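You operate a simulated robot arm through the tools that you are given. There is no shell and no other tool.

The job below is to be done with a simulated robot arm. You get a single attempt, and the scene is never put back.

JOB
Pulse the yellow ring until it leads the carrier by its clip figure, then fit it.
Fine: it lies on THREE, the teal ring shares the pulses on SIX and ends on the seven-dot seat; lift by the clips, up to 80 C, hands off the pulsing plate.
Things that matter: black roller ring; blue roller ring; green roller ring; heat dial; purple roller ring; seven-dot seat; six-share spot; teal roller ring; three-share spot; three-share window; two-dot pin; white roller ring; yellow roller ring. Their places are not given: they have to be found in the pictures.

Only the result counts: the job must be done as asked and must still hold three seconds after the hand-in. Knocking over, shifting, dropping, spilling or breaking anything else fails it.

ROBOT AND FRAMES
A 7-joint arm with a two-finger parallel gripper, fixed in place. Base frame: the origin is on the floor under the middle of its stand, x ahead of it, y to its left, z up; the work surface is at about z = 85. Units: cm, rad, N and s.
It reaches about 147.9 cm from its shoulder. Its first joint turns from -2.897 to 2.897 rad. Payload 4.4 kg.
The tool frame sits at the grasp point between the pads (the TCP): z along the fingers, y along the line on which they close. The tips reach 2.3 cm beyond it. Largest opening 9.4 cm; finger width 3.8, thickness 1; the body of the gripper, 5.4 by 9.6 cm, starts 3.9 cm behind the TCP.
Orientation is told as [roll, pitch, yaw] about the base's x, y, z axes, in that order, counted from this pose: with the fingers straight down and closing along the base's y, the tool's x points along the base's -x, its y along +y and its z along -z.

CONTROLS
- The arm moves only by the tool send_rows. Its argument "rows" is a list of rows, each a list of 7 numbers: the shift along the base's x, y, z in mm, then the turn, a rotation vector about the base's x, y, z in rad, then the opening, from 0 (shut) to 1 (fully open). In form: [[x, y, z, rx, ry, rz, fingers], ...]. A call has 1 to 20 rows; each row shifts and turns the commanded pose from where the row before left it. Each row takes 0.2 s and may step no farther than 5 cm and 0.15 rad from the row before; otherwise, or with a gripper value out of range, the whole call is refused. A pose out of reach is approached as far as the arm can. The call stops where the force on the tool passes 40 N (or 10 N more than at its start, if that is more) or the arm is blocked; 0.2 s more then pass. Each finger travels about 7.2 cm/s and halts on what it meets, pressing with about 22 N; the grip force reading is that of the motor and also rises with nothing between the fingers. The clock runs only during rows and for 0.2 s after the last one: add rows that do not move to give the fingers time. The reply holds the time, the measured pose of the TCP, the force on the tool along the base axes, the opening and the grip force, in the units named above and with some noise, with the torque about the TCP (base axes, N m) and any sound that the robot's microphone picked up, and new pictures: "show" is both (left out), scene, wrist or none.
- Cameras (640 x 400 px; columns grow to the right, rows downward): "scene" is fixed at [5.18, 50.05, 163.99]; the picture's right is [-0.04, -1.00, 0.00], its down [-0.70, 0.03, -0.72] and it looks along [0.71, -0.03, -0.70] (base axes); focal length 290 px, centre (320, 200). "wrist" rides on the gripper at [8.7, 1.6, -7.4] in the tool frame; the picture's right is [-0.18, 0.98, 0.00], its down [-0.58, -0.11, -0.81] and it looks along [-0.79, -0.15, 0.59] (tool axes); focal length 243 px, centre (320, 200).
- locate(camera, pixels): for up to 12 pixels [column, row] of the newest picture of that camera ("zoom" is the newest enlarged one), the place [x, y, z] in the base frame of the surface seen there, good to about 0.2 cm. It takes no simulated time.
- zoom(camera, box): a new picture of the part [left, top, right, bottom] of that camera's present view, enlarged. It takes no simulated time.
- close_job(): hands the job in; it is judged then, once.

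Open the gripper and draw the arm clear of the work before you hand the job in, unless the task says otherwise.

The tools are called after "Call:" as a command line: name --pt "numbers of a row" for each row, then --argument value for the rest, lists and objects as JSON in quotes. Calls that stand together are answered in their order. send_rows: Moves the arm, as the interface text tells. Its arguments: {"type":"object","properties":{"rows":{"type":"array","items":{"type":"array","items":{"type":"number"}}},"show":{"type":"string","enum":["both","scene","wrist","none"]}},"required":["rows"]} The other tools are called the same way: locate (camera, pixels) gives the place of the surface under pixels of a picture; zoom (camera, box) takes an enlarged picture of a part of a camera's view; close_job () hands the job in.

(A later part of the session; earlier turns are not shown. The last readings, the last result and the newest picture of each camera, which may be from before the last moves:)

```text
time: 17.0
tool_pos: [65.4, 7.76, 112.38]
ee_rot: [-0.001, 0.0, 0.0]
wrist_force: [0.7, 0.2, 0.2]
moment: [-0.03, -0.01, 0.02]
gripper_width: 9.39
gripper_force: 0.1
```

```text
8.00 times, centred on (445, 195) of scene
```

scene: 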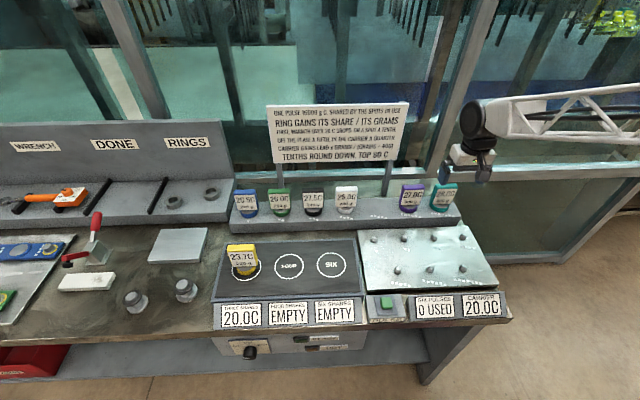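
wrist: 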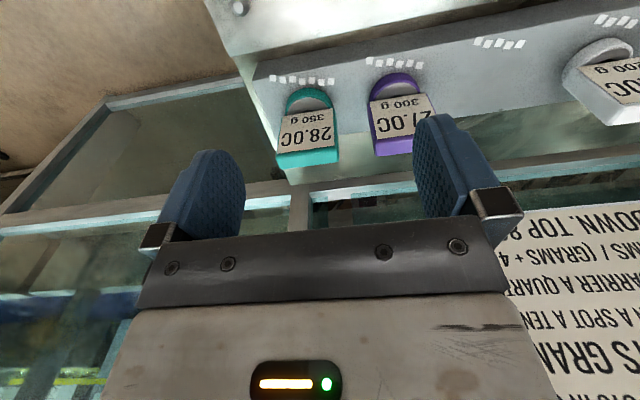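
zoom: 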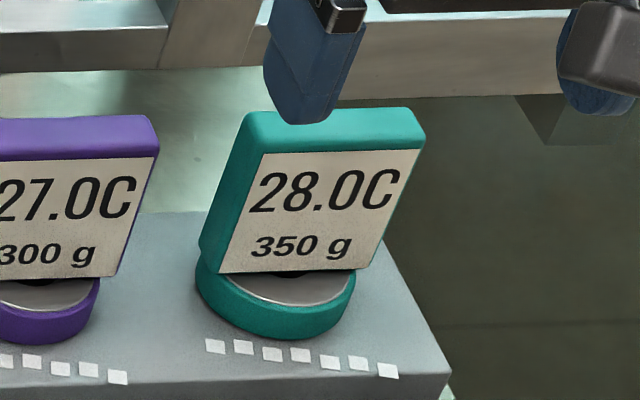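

Teal is in view: clip top front edge (265,155)–(420,150), ring below. I locate its edges, and re-read the now fully visible sign.

Call:
locate --camera "zoom" --pixels '[[268, 160], [415, 155], [264, 145], [420, 142], [340, 120], [415, 115], [224, 268], [355, 266], [275, 335], [275, 325], [205, 290], [345, 310]]'

Call:
zoom --camera "scene" --box '[264, 100, 410, 170]'

```text
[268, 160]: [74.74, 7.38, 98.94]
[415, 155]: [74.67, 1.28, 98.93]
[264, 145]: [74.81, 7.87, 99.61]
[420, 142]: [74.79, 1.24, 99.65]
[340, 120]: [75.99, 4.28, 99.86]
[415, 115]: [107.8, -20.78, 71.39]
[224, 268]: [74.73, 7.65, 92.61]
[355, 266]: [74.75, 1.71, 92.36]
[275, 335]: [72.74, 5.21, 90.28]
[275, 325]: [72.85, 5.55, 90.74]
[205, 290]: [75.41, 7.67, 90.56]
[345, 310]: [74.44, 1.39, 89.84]
```

```text
4.38 times, centred on (337, 135) of scene
```

zoom: 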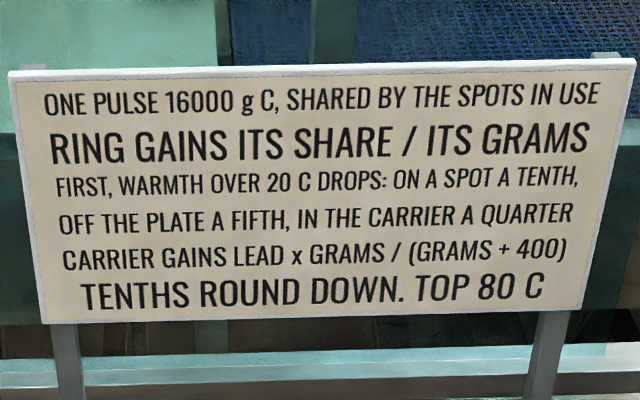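

Teal's clip is centred at y≈4.55, x≈75.9 (same height as yellow's). I move over it, then down to z≈103.

Call:
send_rows --pt "40 -14 0 0 0 0 1" --pt "40 -14 0 0 0 0 1" --pt "26 -6 0 0 0 0 1" --pt "0 0 -40 0 0 0 1" --pt "0 0 -45 0 0 0 1" --pt "0 0 0 0 0 0 1"

Call:
zoom --camera "scene" --box '[405, 150, 485, 220]'

```text
time: 18.4
tool_pos: [75.88, 4.58, 103.71]
ee_rot: [0.0, -0.001, 0.001]
wrist_force: [-0.1, 0.1, -0.3]
moment: [-0.01, -0.01, 0.02]
gripper_width: 9.41
gripper_force: 0.1
```

scene: 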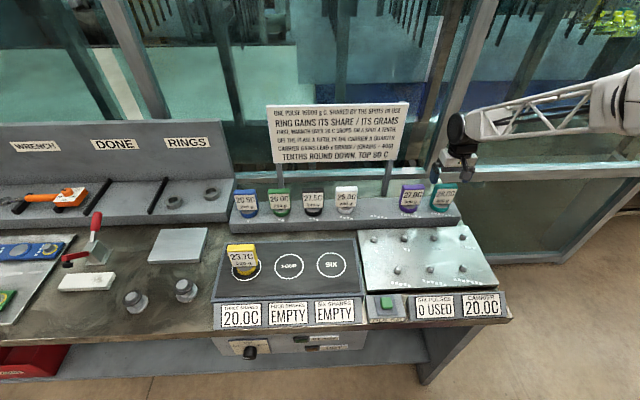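
wrist: 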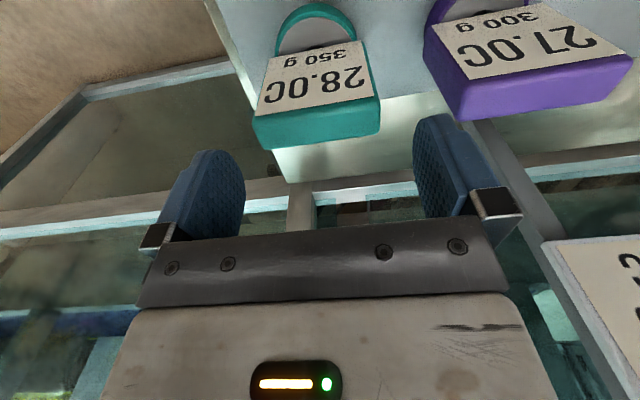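

```text
5.71 times, centred on (445, 185) of scene
```

zoom: 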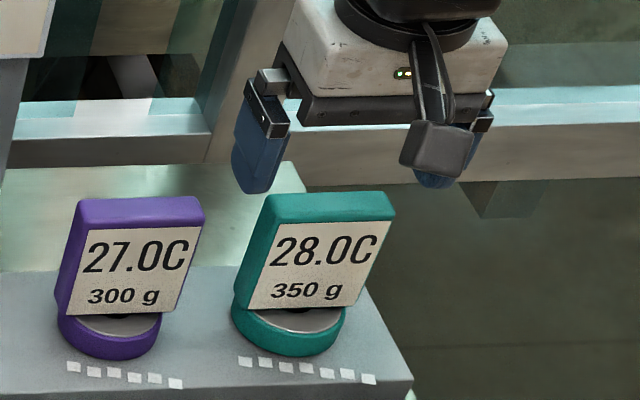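

The wrist view matches the earlier yellow alignment. I lower to z≈97.3 and close.

Call:
send_rows --pt "0 0 -20 0 0 0 1" --pt "0 0 -15 0 0 0 1" --pt "0 0 -15 0 0 0 1" --pt "0 0 -16 0 0 0 1" --pt "0 0 0 0 0 0 1" --pt "0 0 0 0 0 0 0.5" --pt "0 0 0 0 0 0 0.3" --pt "0 0 0 0 0 0 0.3" --pt "0 0 0 0 0 0 0.3"

Call:
zoom --camera "scene" --box '[405, 150, 485, 220]'

```text
time: 20.4
tool_pos: [75.71, 4.55, 97.18]
ee_rot: [0.0, 0.001, 0.0]
wrist_force: [0.5, -1.0, -0.3]
moment: [-0.11, -0.01, -0.01]
gripper_width: 7.19
gripper_force: 21.6
```

scene: 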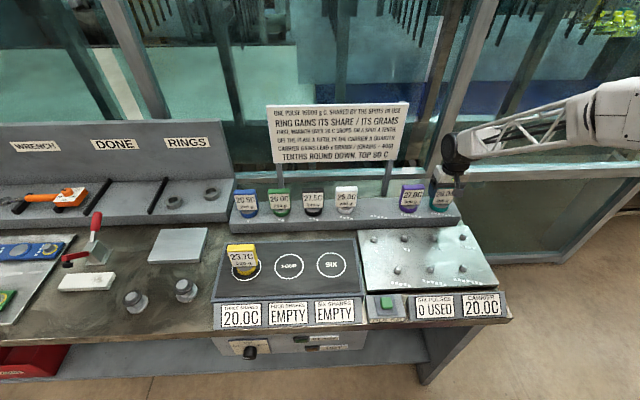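
wrist: 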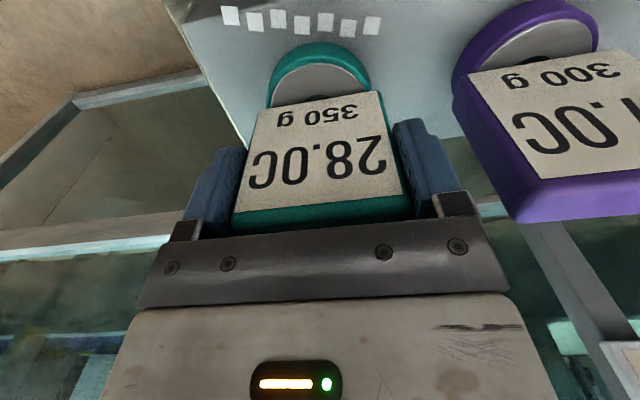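

```text
5.71 times, centred on (445, 185) of scene
```

zoom: 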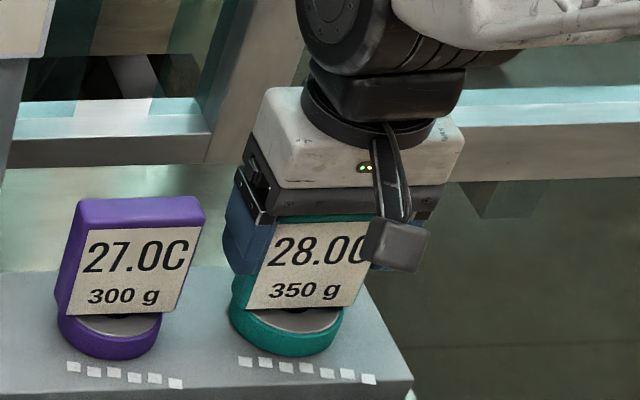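

Teal is held (7.19 cm). I lift it 16 cm and carry it to above SIX at (53.0, 44.5).

Call:
send_rows --pt "0 0 10 0 0 0 0.3" --pt "0 0 20 0 0 0 0.3" --pt "0 0 40 0 0 0 0.3" --pt "0 0 45 0 0 0 0.3" --pt "0 0 45 0 0 0 0.3" --pt "-20 20 0 0 0 0 0.3" --pt "-24 40 0 0 0 0 0.3" --pt "-24 40 0 0 0 0 0.3" --pt "-24 40 0 0 0 0 0.3" --pt "-24 40 0 0 0 0 0.3" --pt "-24 40 0 0 0 0 0.3" --pt "-24 40 0 0 0 0 0.3" --pt "-24 40 0 0 0 0 0.3" --pt "-24 40 0 0 0 0 0.3" --pt "-10 35 0 0 0 0 0.3" --pt "-7 24 0 0 0 0 0.3" --pt "0 0 0 0 0 0 0.3"

```text
time: 24.0
tool_pos: [52.86, 44.47, 113.23]
ee_rot: [-0.001, 0.0, -0.001]
wrist_force: [0.4, -0.2, -4.4]
moment: [0.03, -0.01, -0.01]
gripper_width: 7.19
gripper_force: 21.5
```

scene: 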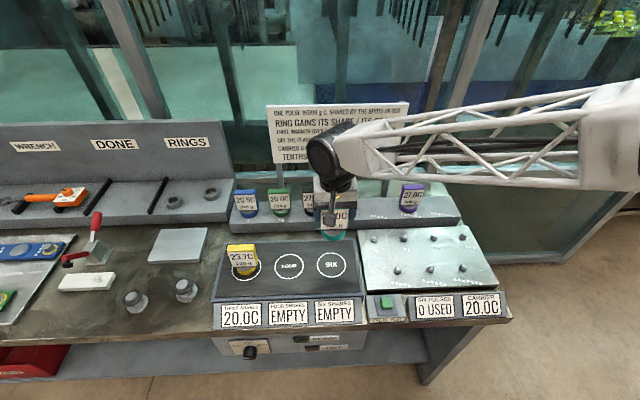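
wrist: 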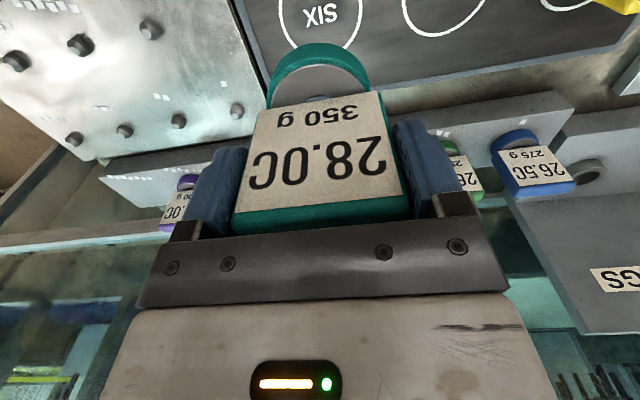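

Teal is over SIX. I lower to about 2 mm above contact.

Call:
send_rows --pt "0 0 -45 0 0 0 0.3" --pt "0 0 -45 0 0 0 0.3" --pt "0 0 -40 0 0 0 0.3" --pt "0 0 -20 0 0 0 0.3" --pt "0 0 -5 0 0 0 0.3" --pt "0 0 0 0 0 0 0.3"

Call:
zoom --camera "scene" --box '[285, 220, 375, 290]'

```text
time: 25.4
tool_pos: [52.94, 44.45, 97.77]
ee_rot: [0.0, 0.001, -0.001]
wrist_force: [-0.2, 0.1, -2.4]
moment: [0.01, -0.03, 0.03]
gripper_width: 7.19
gripper_force: 21.8
```

scene: 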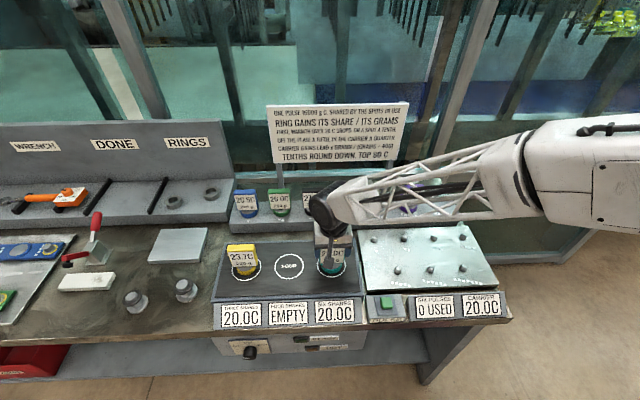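
wrist: 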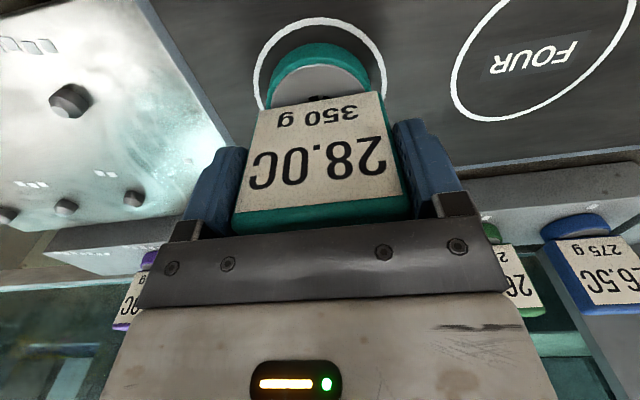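

```text
5.71 times, centred on (330, 255) of scene
```

zoom: 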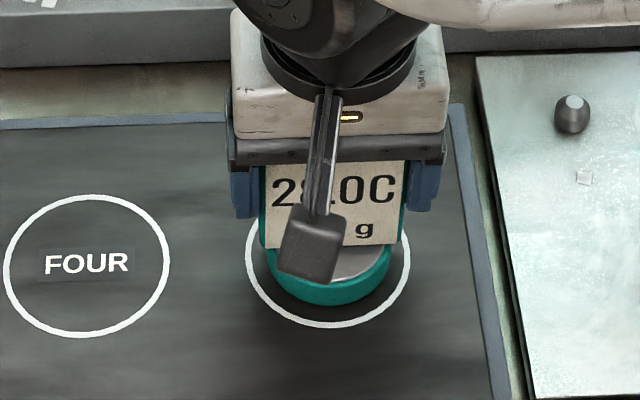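

The SIX window already reads 20.0C, weight still on the tool. I lower a millimetre at a time until contact.

Call:
send_rows --pt "0 0 -1 0 0 0 0.3" --pt "0 0 0 0 0 0 0.3" --show "none"

Call:
send_rows --pt "0 0 -1 0 0 0 0.3" --pt "0 0 0 0 0 0 0.3" --show "none"

```text
time: 26.0
tool_pos: [52.97, 44.56, 97.8]
ee_rot: [0.0, 0.0, 0.001]
wrist_force: [-0.3, 0.8, -2.9]
moment: [-0.03, -0.01, 0.03]
gripper_width: 7.18
gripper_force: 22.4
```

```text
time: 26.6
tool_pos: [52.91, 44.42, 97.76]
ee_rot: [0.0, 0.0, 0.0]
wrist_force: [-0.2, -1.2, -3.8]
moment: [0.0, 0.0, -0.01]
gripper_width: 7.2
gripper_force: 21.9
```

Call:
send_rows --pt "0 0 -1 0 0 0 0.3" --pt "0 0 0 0 0 0 0.3" --show "none"

```text
time: 27.2
tool_pos: [52.88, 44.39, 97.49]
ee_rot: [0.0, 0.001, 0.002]
wrist_force: [0.1, 0.3, -3.2]
moment: [-0.04, 0.03, 0.01]
gripper_width: 7.21
gripper_force: 21.5
```

Still no contact at z≈97.5 (Fz about −3 N). One more millimetre.

Call:
send_rows --pt "0 0 -1 0 0 0 0.3" --pt "0 0 0 0 0 0 0.3" --show "none"

```text
time: 27.8
tool_pos: [52.93, 44.51, 97.5]
ee_rot: [0.001, 0.0, 0.0]
wrist_force: [-1.6, 0.4, -0.1]
moment: [-0.04, 0.19, -0.03]
gripper_width: 7.18
gripper_force: 22.3
```

The weight has come off the tool (Fz ≈ 0): teal touches the plate. I open and rise straight up.

Call:
send_rows --pt "0 0 0 0 0 0 0.85" --pt "0 0 0 0 0 0 1" --pt "0 0 0 0 0 0 1" --pt "0 0 20 0 0 0 1" --pt "0 0 40 0 0 0 1" --pt "0 0 45 0 0 0 1" --pt "0 0 45 0 0 0 1" --pt "0 0 0 0 0 0 1"

Call:
zoom --camera "scene" --box '[205, 230, 365, 330]'

Call:
zoom --camera "scene" --box '[365, 288, 410, 325]'

Call:
locate --camera "zoom" --pixels '[[310, 160], [260, 120], [350, 115], [365, 205], [280, 215], [310, 222], [320, 260], [200, 250], [450, 100], [120, 120], [310, 90]]'

```text
time: 29.6
tool_pos: [52.78, 44.36, 112.4]
ee_rot: [-0.001, 0.001, -0.001]
wrist_force: [-0.3, 0.2, 0.5]
moment: [-0.02, 0.0, 0.02]
gripper_width: 9.4
gripper_force: 0.1
```

scene: 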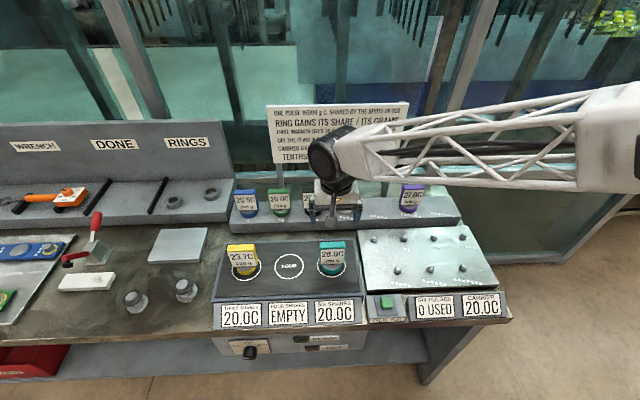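
wrist: 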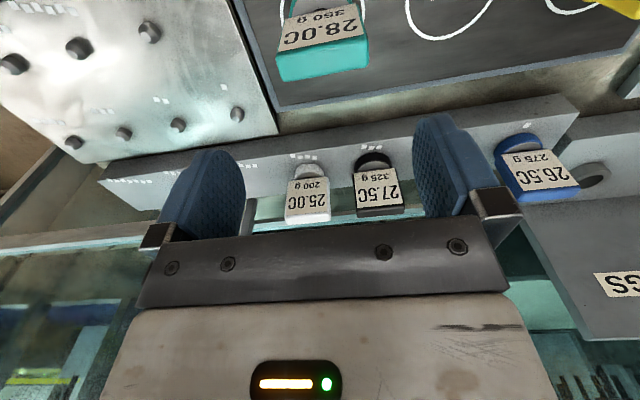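

```text
4.00 times, centred on (285, 280) of scene
```

zoom: 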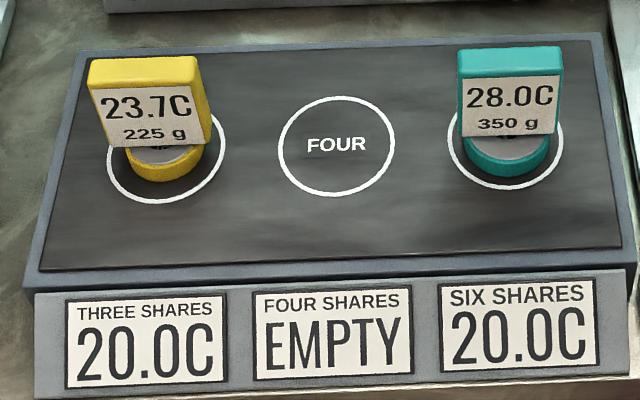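

```text
10.81 times, centred on (388, 306) of scene
```

zoom: 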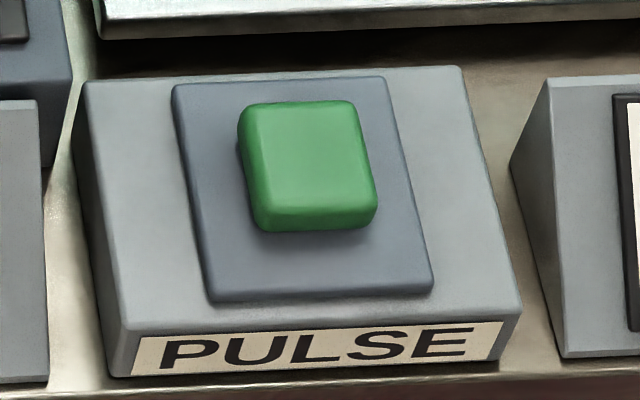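

```text
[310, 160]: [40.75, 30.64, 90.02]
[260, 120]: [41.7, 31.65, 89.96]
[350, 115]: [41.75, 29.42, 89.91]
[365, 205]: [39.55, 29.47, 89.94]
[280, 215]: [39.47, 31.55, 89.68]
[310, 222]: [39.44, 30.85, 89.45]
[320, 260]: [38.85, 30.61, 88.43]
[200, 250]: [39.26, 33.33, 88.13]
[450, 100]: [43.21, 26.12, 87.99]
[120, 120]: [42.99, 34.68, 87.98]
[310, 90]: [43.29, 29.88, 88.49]
```

Both rings sit on their spots, windows 20.0C each. The PULSE button top is at (40.7, 30.6, 90.0); I shut the fingers and move above it at z≈112.

Call:
send_rows --pt "-30 -35 0 0 0 0 0" --pt "-30 -35 0 0 0 0 0" --pt "-30 -35 0 0 0 0 0" --pt "-32 -34 0 0 0 0 0" --pt "0 0 -40 0 0 0 0" --pt "0 0 -40 0 0 0 0" --pt "0 0 -40 0 0 0 0" --pt "0 0 -40 0 0 0 0" --pt "0 0 0 0 0 0 0"

Call:
zoom --camera "scene" --box '[340, 250, 440, 325]'

```text
time: 31.6
tool_pos: [40.88, 30.52, 96.45]
ee_rot: [-0.002, 0.0, -0.001]
wrist_force: [-0.4, 0.6, 0.2]
moment: [0.04, 0.0, 0.01]
gripper_width: 0.02
gripper_force: 21.5
```

scene: 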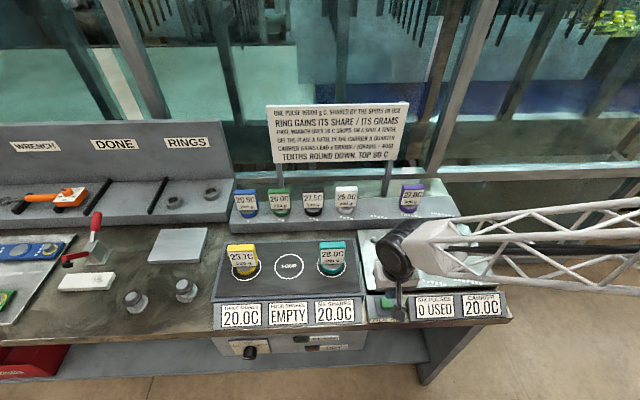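
wrist: 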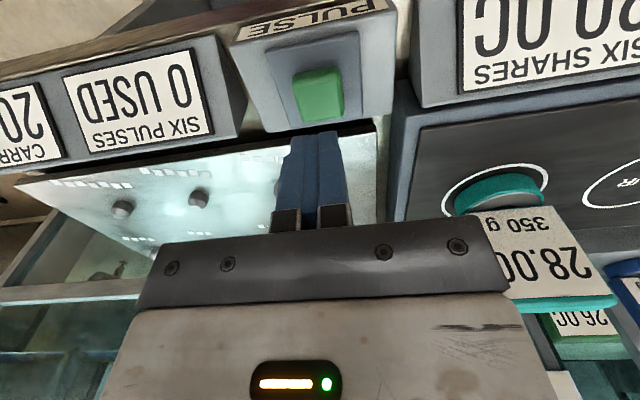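

```text
5.33 times, centred on (390, 288) of scene
```

zoom: 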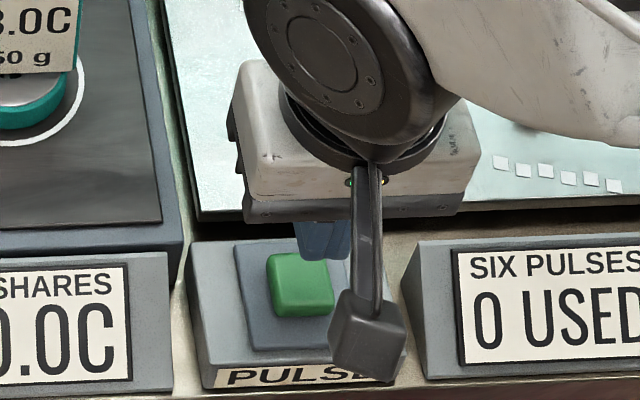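

The shut fingertips are over the green button, 0 USED. I lower to just above the button, then press in small steps.

Call:
send_rows --pt "0 0 -20 0 0 0 0" --pt "0 0 -14 0 0 0 0" --pt "0 0 -3 0 0 0 0" --pt "0 0 0 0 0 0 0" --show "scene"

Call:
zoom --camera "scene" --box '[205, 280, 515, 330]'

```text
time: 32.6
tool_pos: [40.61, 30.53, 92.92]
ee_rot: [-0.001, 0.0, 0.0]
wrist_force: [0.2, -0.3, 0.7]
moment: [0.0, 0.02, 0.01]
gripper_width: 0.02
gripper_force: 22.1
```

scene: 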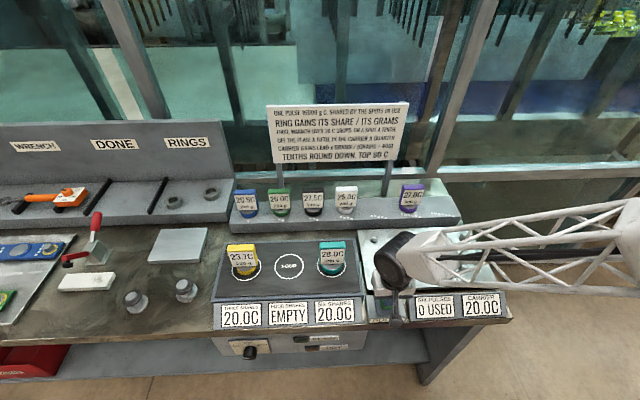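

```text
2.06 times, centred on (360, 305) of scene
```

zoom: 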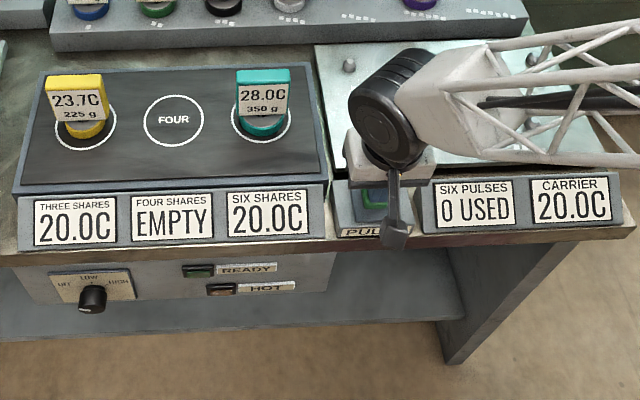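

No contact yet (z 92.9). I press on in 3 mm steps and check the counter.

Call:
send_rows --pt "0 0 -3 0 0 0 0" --pt "0 0 -3 0 0 0 0" --pt "0 0 0 0 0 0 0" --show "scene"

Call:
zoom --camera "scene" --box '[205, 280, 515, 330]'

```text
time: 33.4
tool_pos: [40.63, 30.53, 92.13]
ee_rot: [0.0, 0.001, 0.0]
wrist_force: [-0.2, -0.2, 0.9]
moment: [0.04, 0.04, -0.03]
gripper_width: 0.0
gripper_force: 21.9
```

scene: 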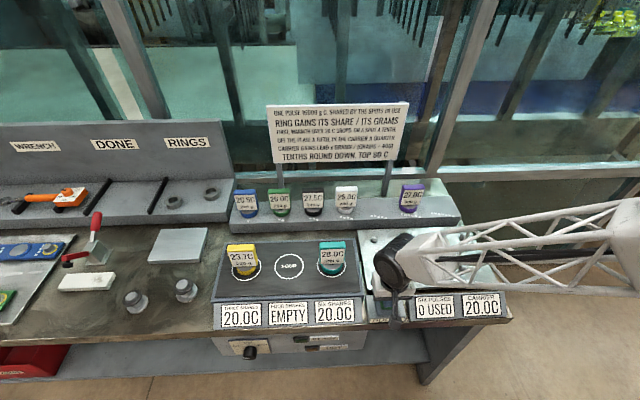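

```text
2.06 times, centred on (360, 305) of scene
```

zoom: 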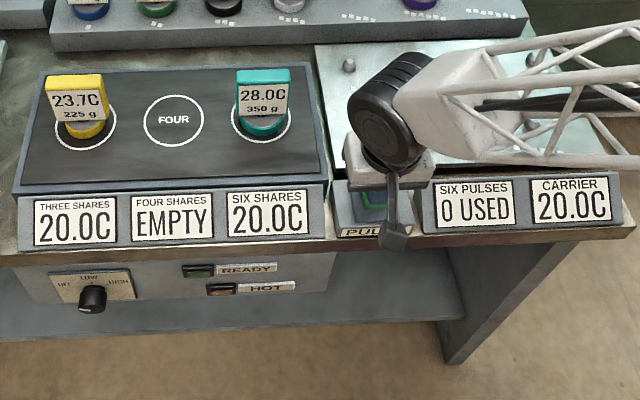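

Barely touching (z 92.1). I press on 2 mm at a time.

Call:
send_rows --pt "0 0 -2 0 0 0 0" --pt "0 0 0 0 0 0 0" --show "none"

Call:
zoom --camera "scene" --box '[205, 280, 515, 330]'

```text
time: 34.0
tool_pos: [40.64, 30.5, 91.91]
ee_rot: [0.0, 0.0, 0.0]
wrist_force: [1.3, 0.1, 2.3]
moment: [0.02, 0.01, 0.0]
gripper_width: 0.0
gripper_force: 21.8
heard: click
```

```text
2.06 times, centred on (360, 305) of scene
```

zoom: 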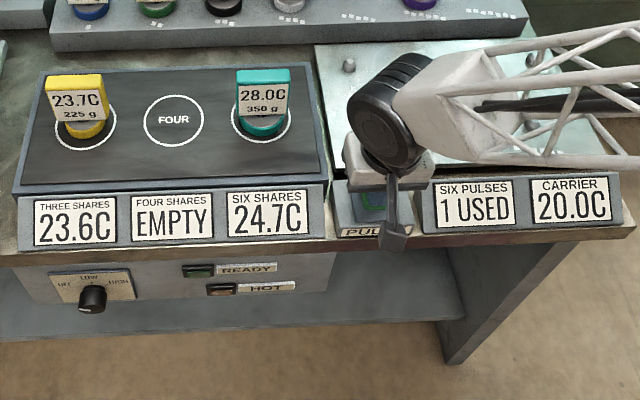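

A click: 1 USED, and the windows are rising (23.6C / 24.7C). I lift off the button straight up and wait clear of the plate.

Call:
send_rows --pt "0 0 10 0 0 0 0" --pt "0 0 20 0 0 0 0" --pt "0 0 20 0 0 0 0" --pt "0 0 0 0 0 0 0" --pt "0 0 0 0 0 0 0" --show "scene"

Call:
zoom --camera "scene" --box '[205, 280, 515, 330]'

```text
time: 35.2
tool_pos: [40.84, 30.6, 97.1]
ee_rot: [0.001, 0.0, 0.0]
wrist_force: [0.3, 0.3, -0.5]
moment: [0.01, -0.01, 0.0]
gripper_width: 0.02
gripper_force: 22.4
```

scene: 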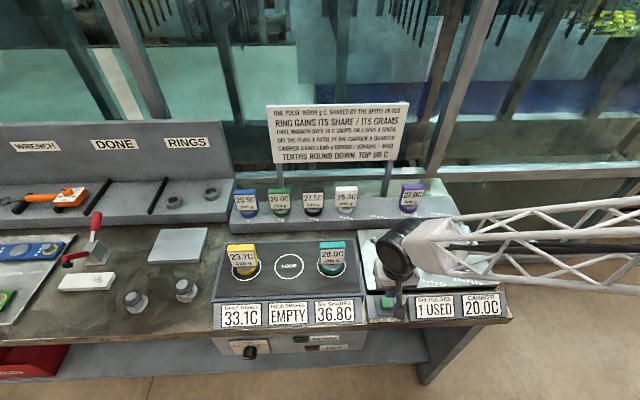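

```text
2.06 times, centred on (360, 305) of scene
```

zoom: 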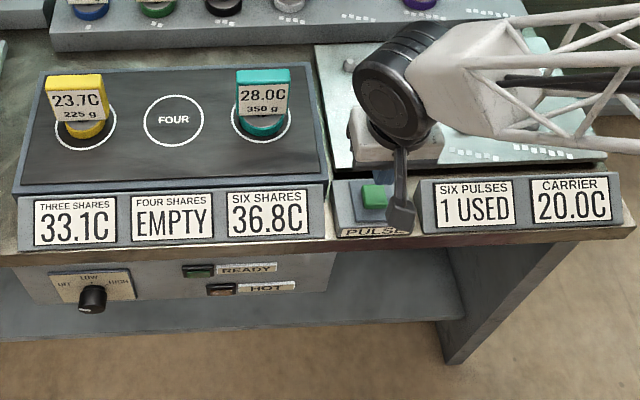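

The windows keep climbing (33.1C / 36.8C), consistent with 3 s per pulse. I wait in place until they settle.

Call:
send_rows --pt "0 0 20 0 0 0 0" --pt "0 0 0 0 0 0 0" --pt "0 0 0 0 0 0 0" --pt "0 0 0 0 0 0 0" --pt "0 0 0 0 0 0 0" --pt "0 0 0 0 0 0 0" --pt "0 0 0 0 0 0 0" --pt "0 0 0 0 0 0 0" --pt "0 0 0 0 0 0 0" --pt "0 0 0 0 0 0 0" --pt "0 0 0 0 0 0 0" --show "scene"

Call:
zoom --camera "scene" --box '[205, 280, 515, 330]'

```text
time: 37.6
tool_pos: [40.79, 30.52, 99.07]
ee_rot: [0.0, 0.001, 0.0]
wrist_force: [0.6, -0.4, 0.9]
moment: [-0.02, -0.02, 0.02]
gripper_width: 0.02
gripper_force: 22.0
```

scene: 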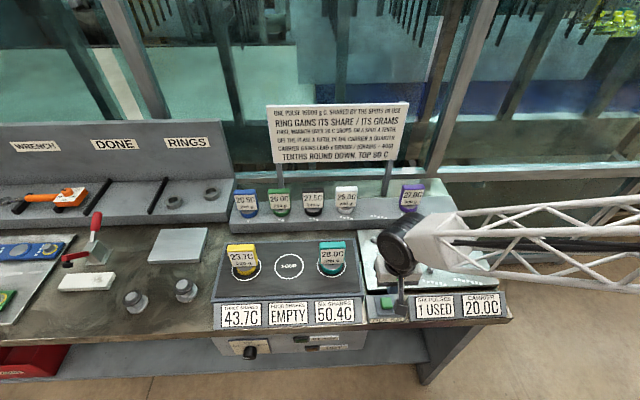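

```text
2.06 times, centred on (360, 305) of scene
```

zoom: 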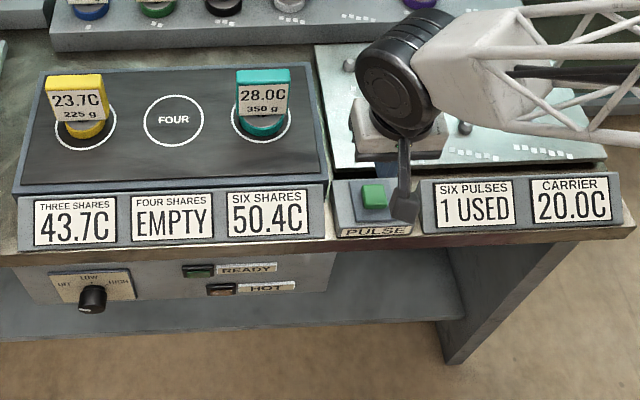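

Settled at 43.7C on THREE versus carrier 20.0C: lead 23.7, exactly the clip figure, with teal at 50.4C. Now I go up and over to yellow with open fingers.

Call:
send_rows --pt "0 0 45 0 0 0 0" --pt "0 0 45 0 0 0 0" --pt "0 0 50 0 0 0 0" --pt "13 39 0 0 0 0 1" --pt "13 39 0 0 0 0 1" --pt "13 39 0 0 0 0 1" --pt "13 39 0 0 0 0 1" --pt "13 39 0 0 0 0 1" --pt "12 39 0 0 0 0 1" --pt "12 39 0 0 0 0 1" --pt "12 39 0 0 0 0 1" --pt "12 39 0 0 0 0 1" --pt "12 38 0 0 0 0 1" --pt "0 0 0 0 0 0 1"

Call:
zoom --camera "scene" --box '[355, 215, 515, 325]'

Call:
zoom --camera "scene" --box '[205, 230, 365, 330]'

```text
time: 40.6
tool_pos: [53.3, 69.52, 112.92]
ee_rot: [0.001, 0.001, 0.001]
wrist_force: [-0.6, -0.3, -0.6]
moment: [-0.01, -0.03, 0.01]
gripper_width: 9.39
gripper_force: 0.0
```

scene: 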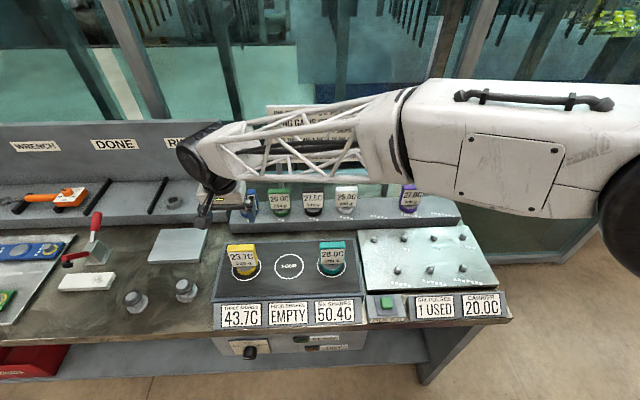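
wrist: 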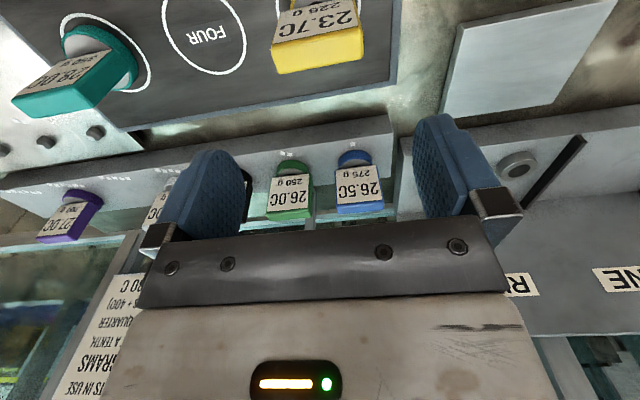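

```text
3.64 times, centred on (435, 270) of scene
```

zoom: 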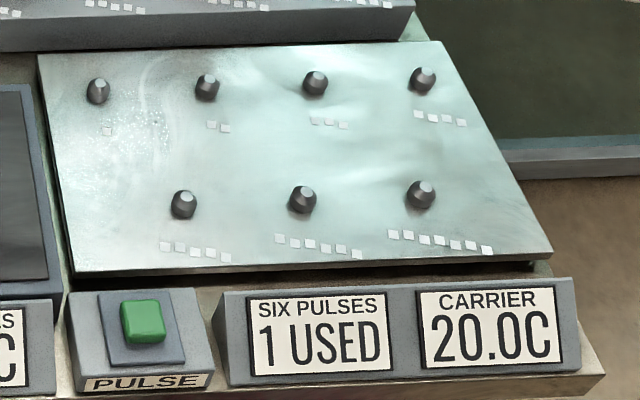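

```text
4.00 times, centred on (285, 280) of scene
```

zoom: 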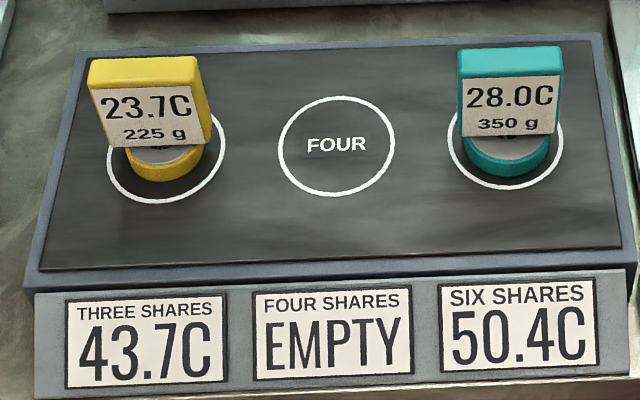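

Temperatures hold (43.7C). The pins grow in size with dot count, and yellow (225 g) is second-smallest ring, matching the two-dot pin. I lower over yellow and grip its clip.

Call:
send_rows --pt "0 0 -45 0 0 0 1" --pt "0 0 -45 0 0 0 1" --pt "0 0 -20 0 0 0 1" --pt "0 0 -15 0 0 0 1" --pt "0 0 -15 0 0 0 1" --pt "0 0 -15 0 0 0 1" --pt "0 0 0 0 0 0 1" --pt "0 0 0 0 0 0 0.5" --pt "0 0 0 0 0 0 0.3" --pt "0 0 0 0 0 0 0.3" --pt "0 0 0 0 0 0 0.3"

Call:
zoom --camera "scene" --box '[205, 230, 365, 330]'

```text
time: 43.0
tool_pos: [53.15, 69.44, 97.44]
ee_rot: [0.0, -0.001, 0.001]
wrist_force: [0.5, 0.2, 0.4]
moment: [0.01, -0.02, 0.03]
gripper_width: 7.19
gripper_force: 22.2
```

scene: 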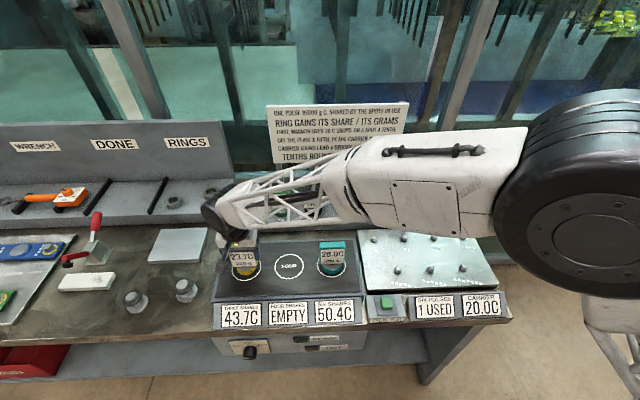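
wrist: 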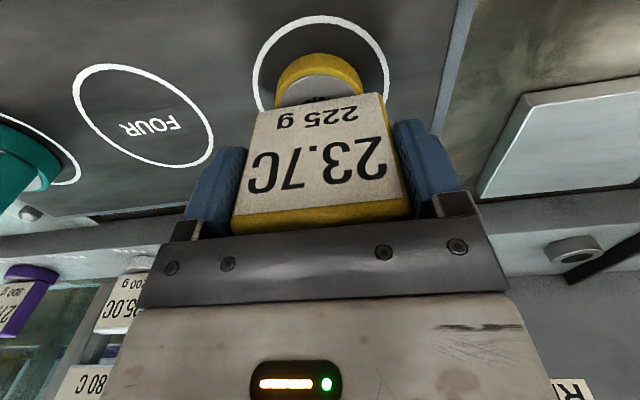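

```text
4.00 times, centred on (285, 280) of scene
```

zoom: 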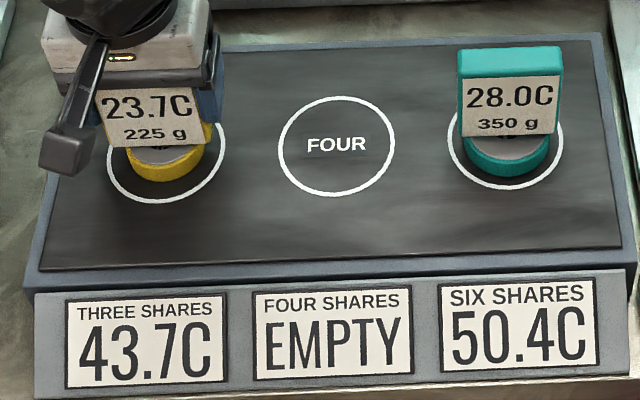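

Yellow is gripped again at 43.7C. I lift and carry it over to above the two-dot pin (63.7, 19.6), staying above teal's clip.

Call:
send_rows --pt "0 0 10 0 0 0 0.3" --pt "0 0 20 0 0 0 0.3" --pt "0 0 40 0 0 0 0.3" --pt "0 0 45 0 0 0 0.3" --pt "0 0 45 0 0 0 0.3" --pt "5 -25 0 0 0 0 0.3" --pt "9 -42 0 0 0 0 0.3" --pt "9 -43 0 0 0 0 0.3" --pt "9 -43 0 0 0 0 0.3" --pt "9 -43 0 0 0 0 0.3" --pt "9 -43 0 0 0 0 0.3" --pt "9 -43 0 0 0 0 0.3" --pt "9 -43 0 0 0 0 0.3" --pt "9 -43 0 0 0 0 0.3" --pt "9 -43 0 0 0 0 0.3" --pt "9 -43 0 0 0 0 0.3" --pt "9 -30 0 0 0 0 0.3" --pt "0 -15 0 0 0 0 0.3" --pt "0 0 0 0 0 0 0.3"

Call:
zoom --camera "scene" --box '[355, 160, 455, 260]'

```text
time: 47.0
tool_pos: [63.41, 19.38, 113.57]
ee_rot: [-0.001, 0.002, -0.002]
wrist_force: [0.0, -0.7, -2.5]
moment: [-0.01, 0.01, -0.01]
gripper_width: 7.16
gripper_force: 21.4
```

scene: 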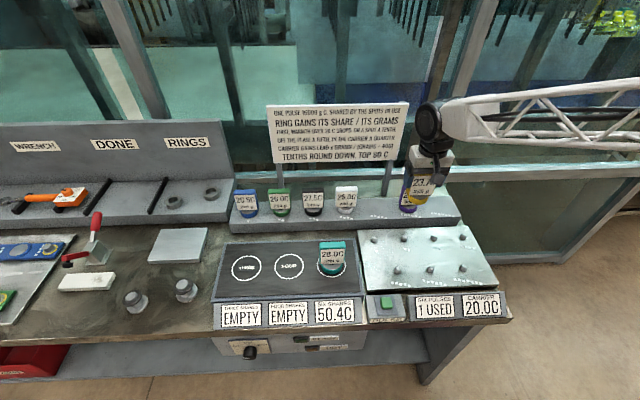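
wrist: 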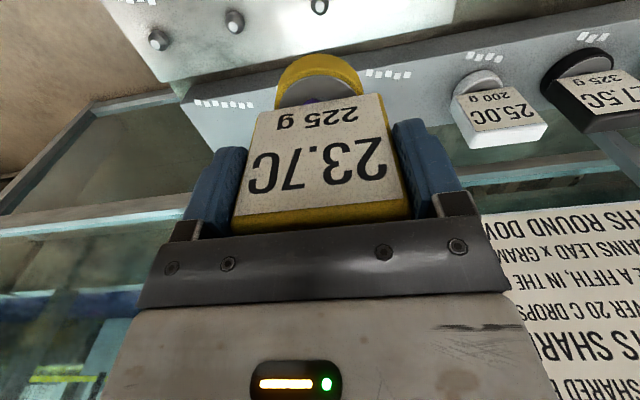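

```text
4.00 times, centred on (405, 210) of scene
```

zoom: 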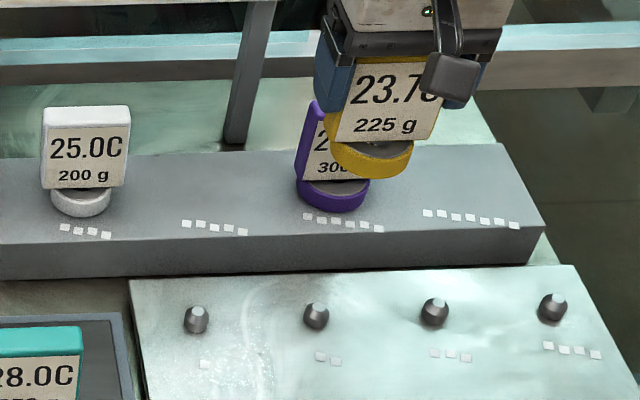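

Yellow hangs above the two-dot pin (zoom (316,317)). I measure ring and pin centres once more before lowering.

Call:
zoom --camera "scene" --box '[430, 180, 466, 208]'

Call:
zoom --camera "wrist" --box '[260, 40, 380, 115]'

Call:
locate --camera "zoom" --pixels '[[320, 95], [320, 120], [200, 130], [450, 120], [120, 220], [500, 200], [320, 250], [300, 290], [280, 300], [350, 290], [230, 300], [400, 290]]'

```text
14.29 times, centred on (448, 194) of scene
```

zoom: 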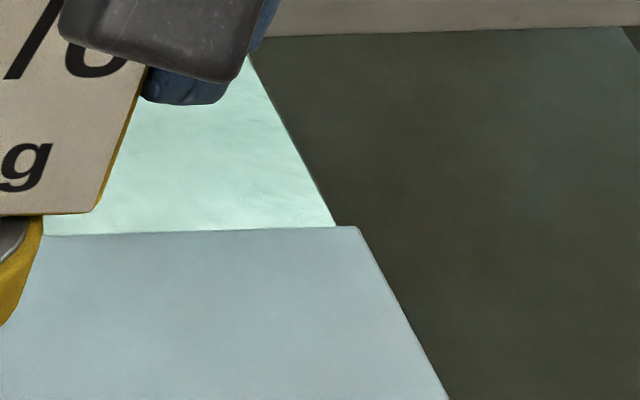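

```text
5.33 times, centred on (320, 78) of wrist
```

zoom: 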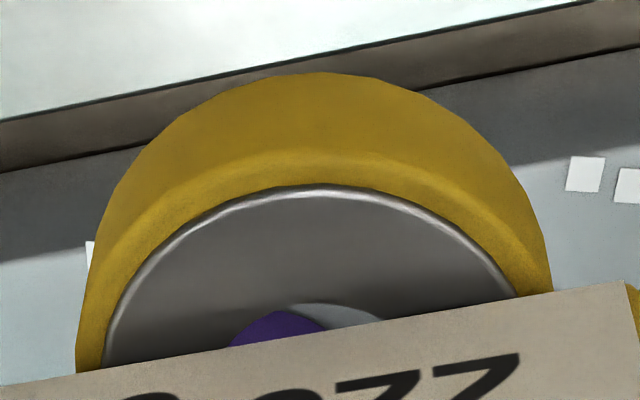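

```text
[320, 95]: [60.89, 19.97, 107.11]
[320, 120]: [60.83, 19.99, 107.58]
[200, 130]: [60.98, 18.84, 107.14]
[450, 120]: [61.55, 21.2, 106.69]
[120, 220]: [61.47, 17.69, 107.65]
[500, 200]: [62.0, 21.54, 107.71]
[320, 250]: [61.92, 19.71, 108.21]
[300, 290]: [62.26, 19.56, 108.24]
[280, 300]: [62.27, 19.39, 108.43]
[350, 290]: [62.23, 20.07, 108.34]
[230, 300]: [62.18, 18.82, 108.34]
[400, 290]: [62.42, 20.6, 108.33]
```

Ring centre ≈ (63.75, 19.5) and pin centre ≈ (63.72, 19.6), bore radius ≈1.4 versus pin ≈1.1. I lower to z≈98, with the ring 2 cm above the pin, and check.

Call:
send_rows --pt "0 0 -45 0 0 0 0.3" --pt "0 0 -45 0 0 0 0.3" --pt "0 0 -40 0 0 0 0.3" --pt "0 0 -20 0 0 0 0.3" --pt "0 0 0 0 0 0 0.3" --pt "0 0 0 0 0 0 0.3"

Call:
zoom --camera "scene" --box '[370, 190, 450, 260]'

Call:
zoom --camera "wrist" --box '[240, 20, 400, 120]'

```text
time: 48.4
tool_pos: [63.7, 19.55, 98.53]
ee_rot: [0.0, 0.0, 0.0]
wrist_force: [-0.2, -0.1, -1.5]
moment: [-0.04, 0.01, 0.02]
gripper_width: 7.17
gripper_force: 22.2
```

scene: 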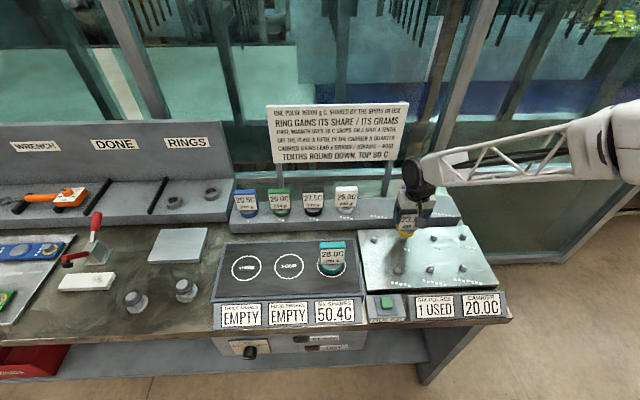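
wrist: 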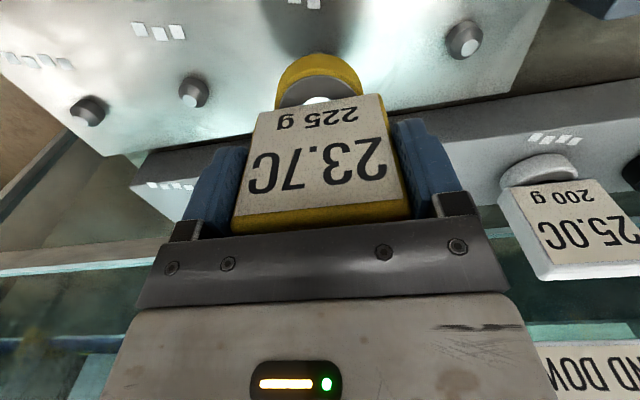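

```text
5.71 times, centred on (410, 225) of scene
```

zoom: 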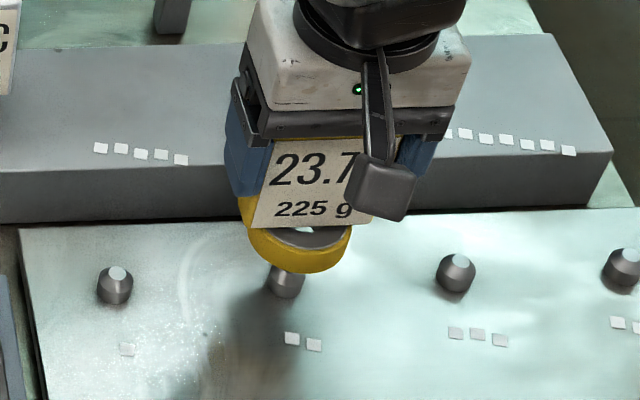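

```text
4.00 times, centred on (320, 70) of wrist
```

zoom: 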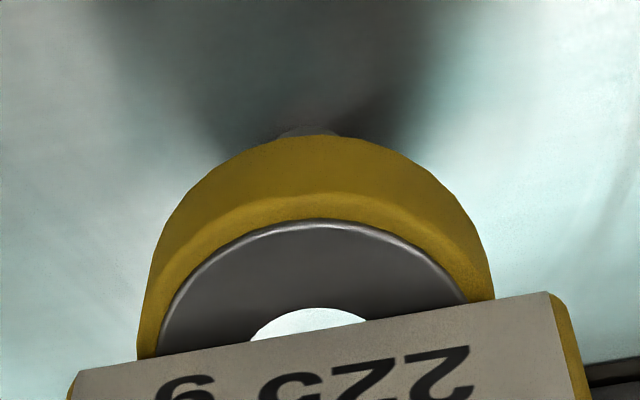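

The ring sits over the pin in both views. I check the small dark bump at wrist-zoom (305,131), likely the pin base, and the pin's front wall in the scene.

Call:
locate --camera "zoom" --pixels '[[305, 131], [290, 133], [325, 132], [305, 122], [305, 145], [305, 170], [200, 190], [430, 175], [310, 300]]'

Call:
zoom --camera "scene" --box '[390, 215, 425, 250]'

Call:
locate --camera "zoom" --pixels '[[262, 255], [262, 265], [230, 245], [295, 240], [280, 190], [280, 170], [215, 150], [355, 150], [262, 280]]'

```text
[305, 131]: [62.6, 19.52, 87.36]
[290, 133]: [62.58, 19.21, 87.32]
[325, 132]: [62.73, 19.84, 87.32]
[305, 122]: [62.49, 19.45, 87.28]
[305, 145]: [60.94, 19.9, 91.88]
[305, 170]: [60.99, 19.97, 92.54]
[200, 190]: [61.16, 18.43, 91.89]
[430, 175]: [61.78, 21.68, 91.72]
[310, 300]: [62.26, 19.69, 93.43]
```

```text
11.43 times, centred on (408, 232) of scene
```

zoom: 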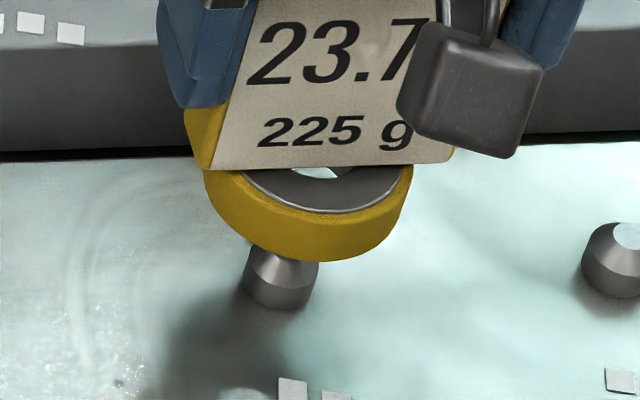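

```text
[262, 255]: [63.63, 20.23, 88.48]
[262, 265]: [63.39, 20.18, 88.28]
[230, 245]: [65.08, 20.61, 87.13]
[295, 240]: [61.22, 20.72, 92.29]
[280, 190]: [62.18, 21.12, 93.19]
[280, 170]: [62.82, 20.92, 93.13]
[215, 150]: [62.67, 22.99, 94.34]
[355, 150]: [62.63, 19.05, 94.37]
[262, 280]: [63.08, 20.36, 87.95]
```

Pin base front at x≈62.6, so pin centre ≈(63.7, 19.55); ring centre ≈(63.8, 19.65): aligned within about 1 mm. I lower to cmd z≈96 slowly and watch the force.

Call:
send_rows --pt "0 -0.5 -10 0 0 0 0.3" --pt "0 0 -10 0 0 0 0.3" --pt "0 0 -4 0 0 0 0.3" --pt "0 0 0 0 0 0 0.3" --show "none"

Call:
send_rows --pt "0 0 -3 0 0 0 0.3" --pt "0 0 -3 0 0 0 0.3" --pt "0 0 0 0 0 0 0.3" --show "scene"

Call:
zoom --camera "scene" --box '[370, 190, 450, 260]'

```text
time: 49.4
tool_pos: [63.49, 19.53, 96.05]
ee_rot: [-0.001, -0.001, -0.001]
wrist_force: [-0.1, 0.1, -2.0]
moment: [-0.03, -0.01, -0.03]
gripper_width: 7.21
gripper_force: 21.6
```

```text
time: 50.2
tool_pos: [63.64, 19.42, 95.5]
ee_rot: [0.001, 0.001, 0.001]
wrist_force: [-0.3, -0.4, -1.4]
moment: [-0.01, -0.01, -0.01]
gripper_width: 7.21
gripper_force: 22.7
```

scene: 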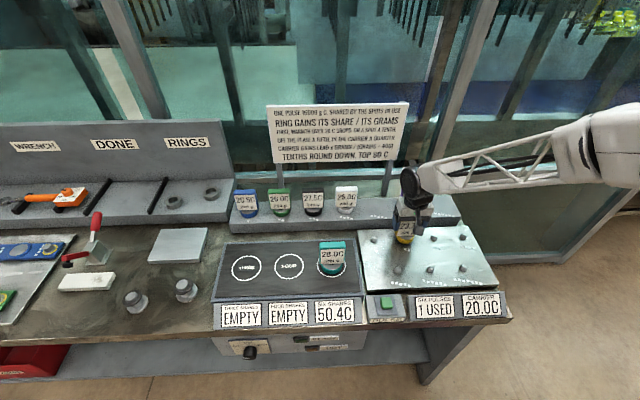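

```text
5.71 times, centred on (410, 225) of scene
```

zoom: 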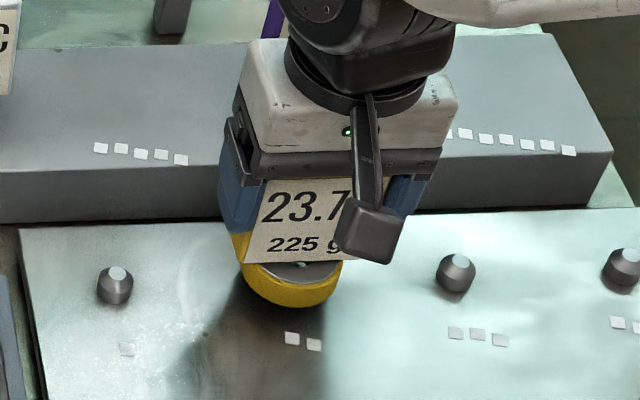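

At z 95.5 the bore has passed the pin's top with no contact force. I continue down in 2 mm steps.

Call:
send_rows --pt "0 0 -3 0 0 0 0.3" --pt "0 0 -2 0 0 0 0.3" --pt "0 0 0 0 0 0 0.3" --show "none"

Call:
send_rows --pt "0 0 -2 0 0 0 0.3" --pt "0 0 0 0 0 0 0.3" --show "none"

```text
time: 51.0
tool_pos: [63.71, 19.4, 94.9]
ee_rot: [0.0, 0.0, -0.002]
wrist_force: [-0.2, 0.7, -2.6]
moment: [0.01, 0.01, 0.0]
gripper_width: 7.17
gripper_force: 21.4
```

```text
time: 51.6
tool_pos: [63.63, 19.49, 94.82]
ee_rot: [0.0, 0.0, 0.0]
wrist_force: [-0.3, 0.4, -1.5]
moment: [-0.04, -0.04, -0.06]
gripper_width: 7.18
gripper_force: 21.6
```

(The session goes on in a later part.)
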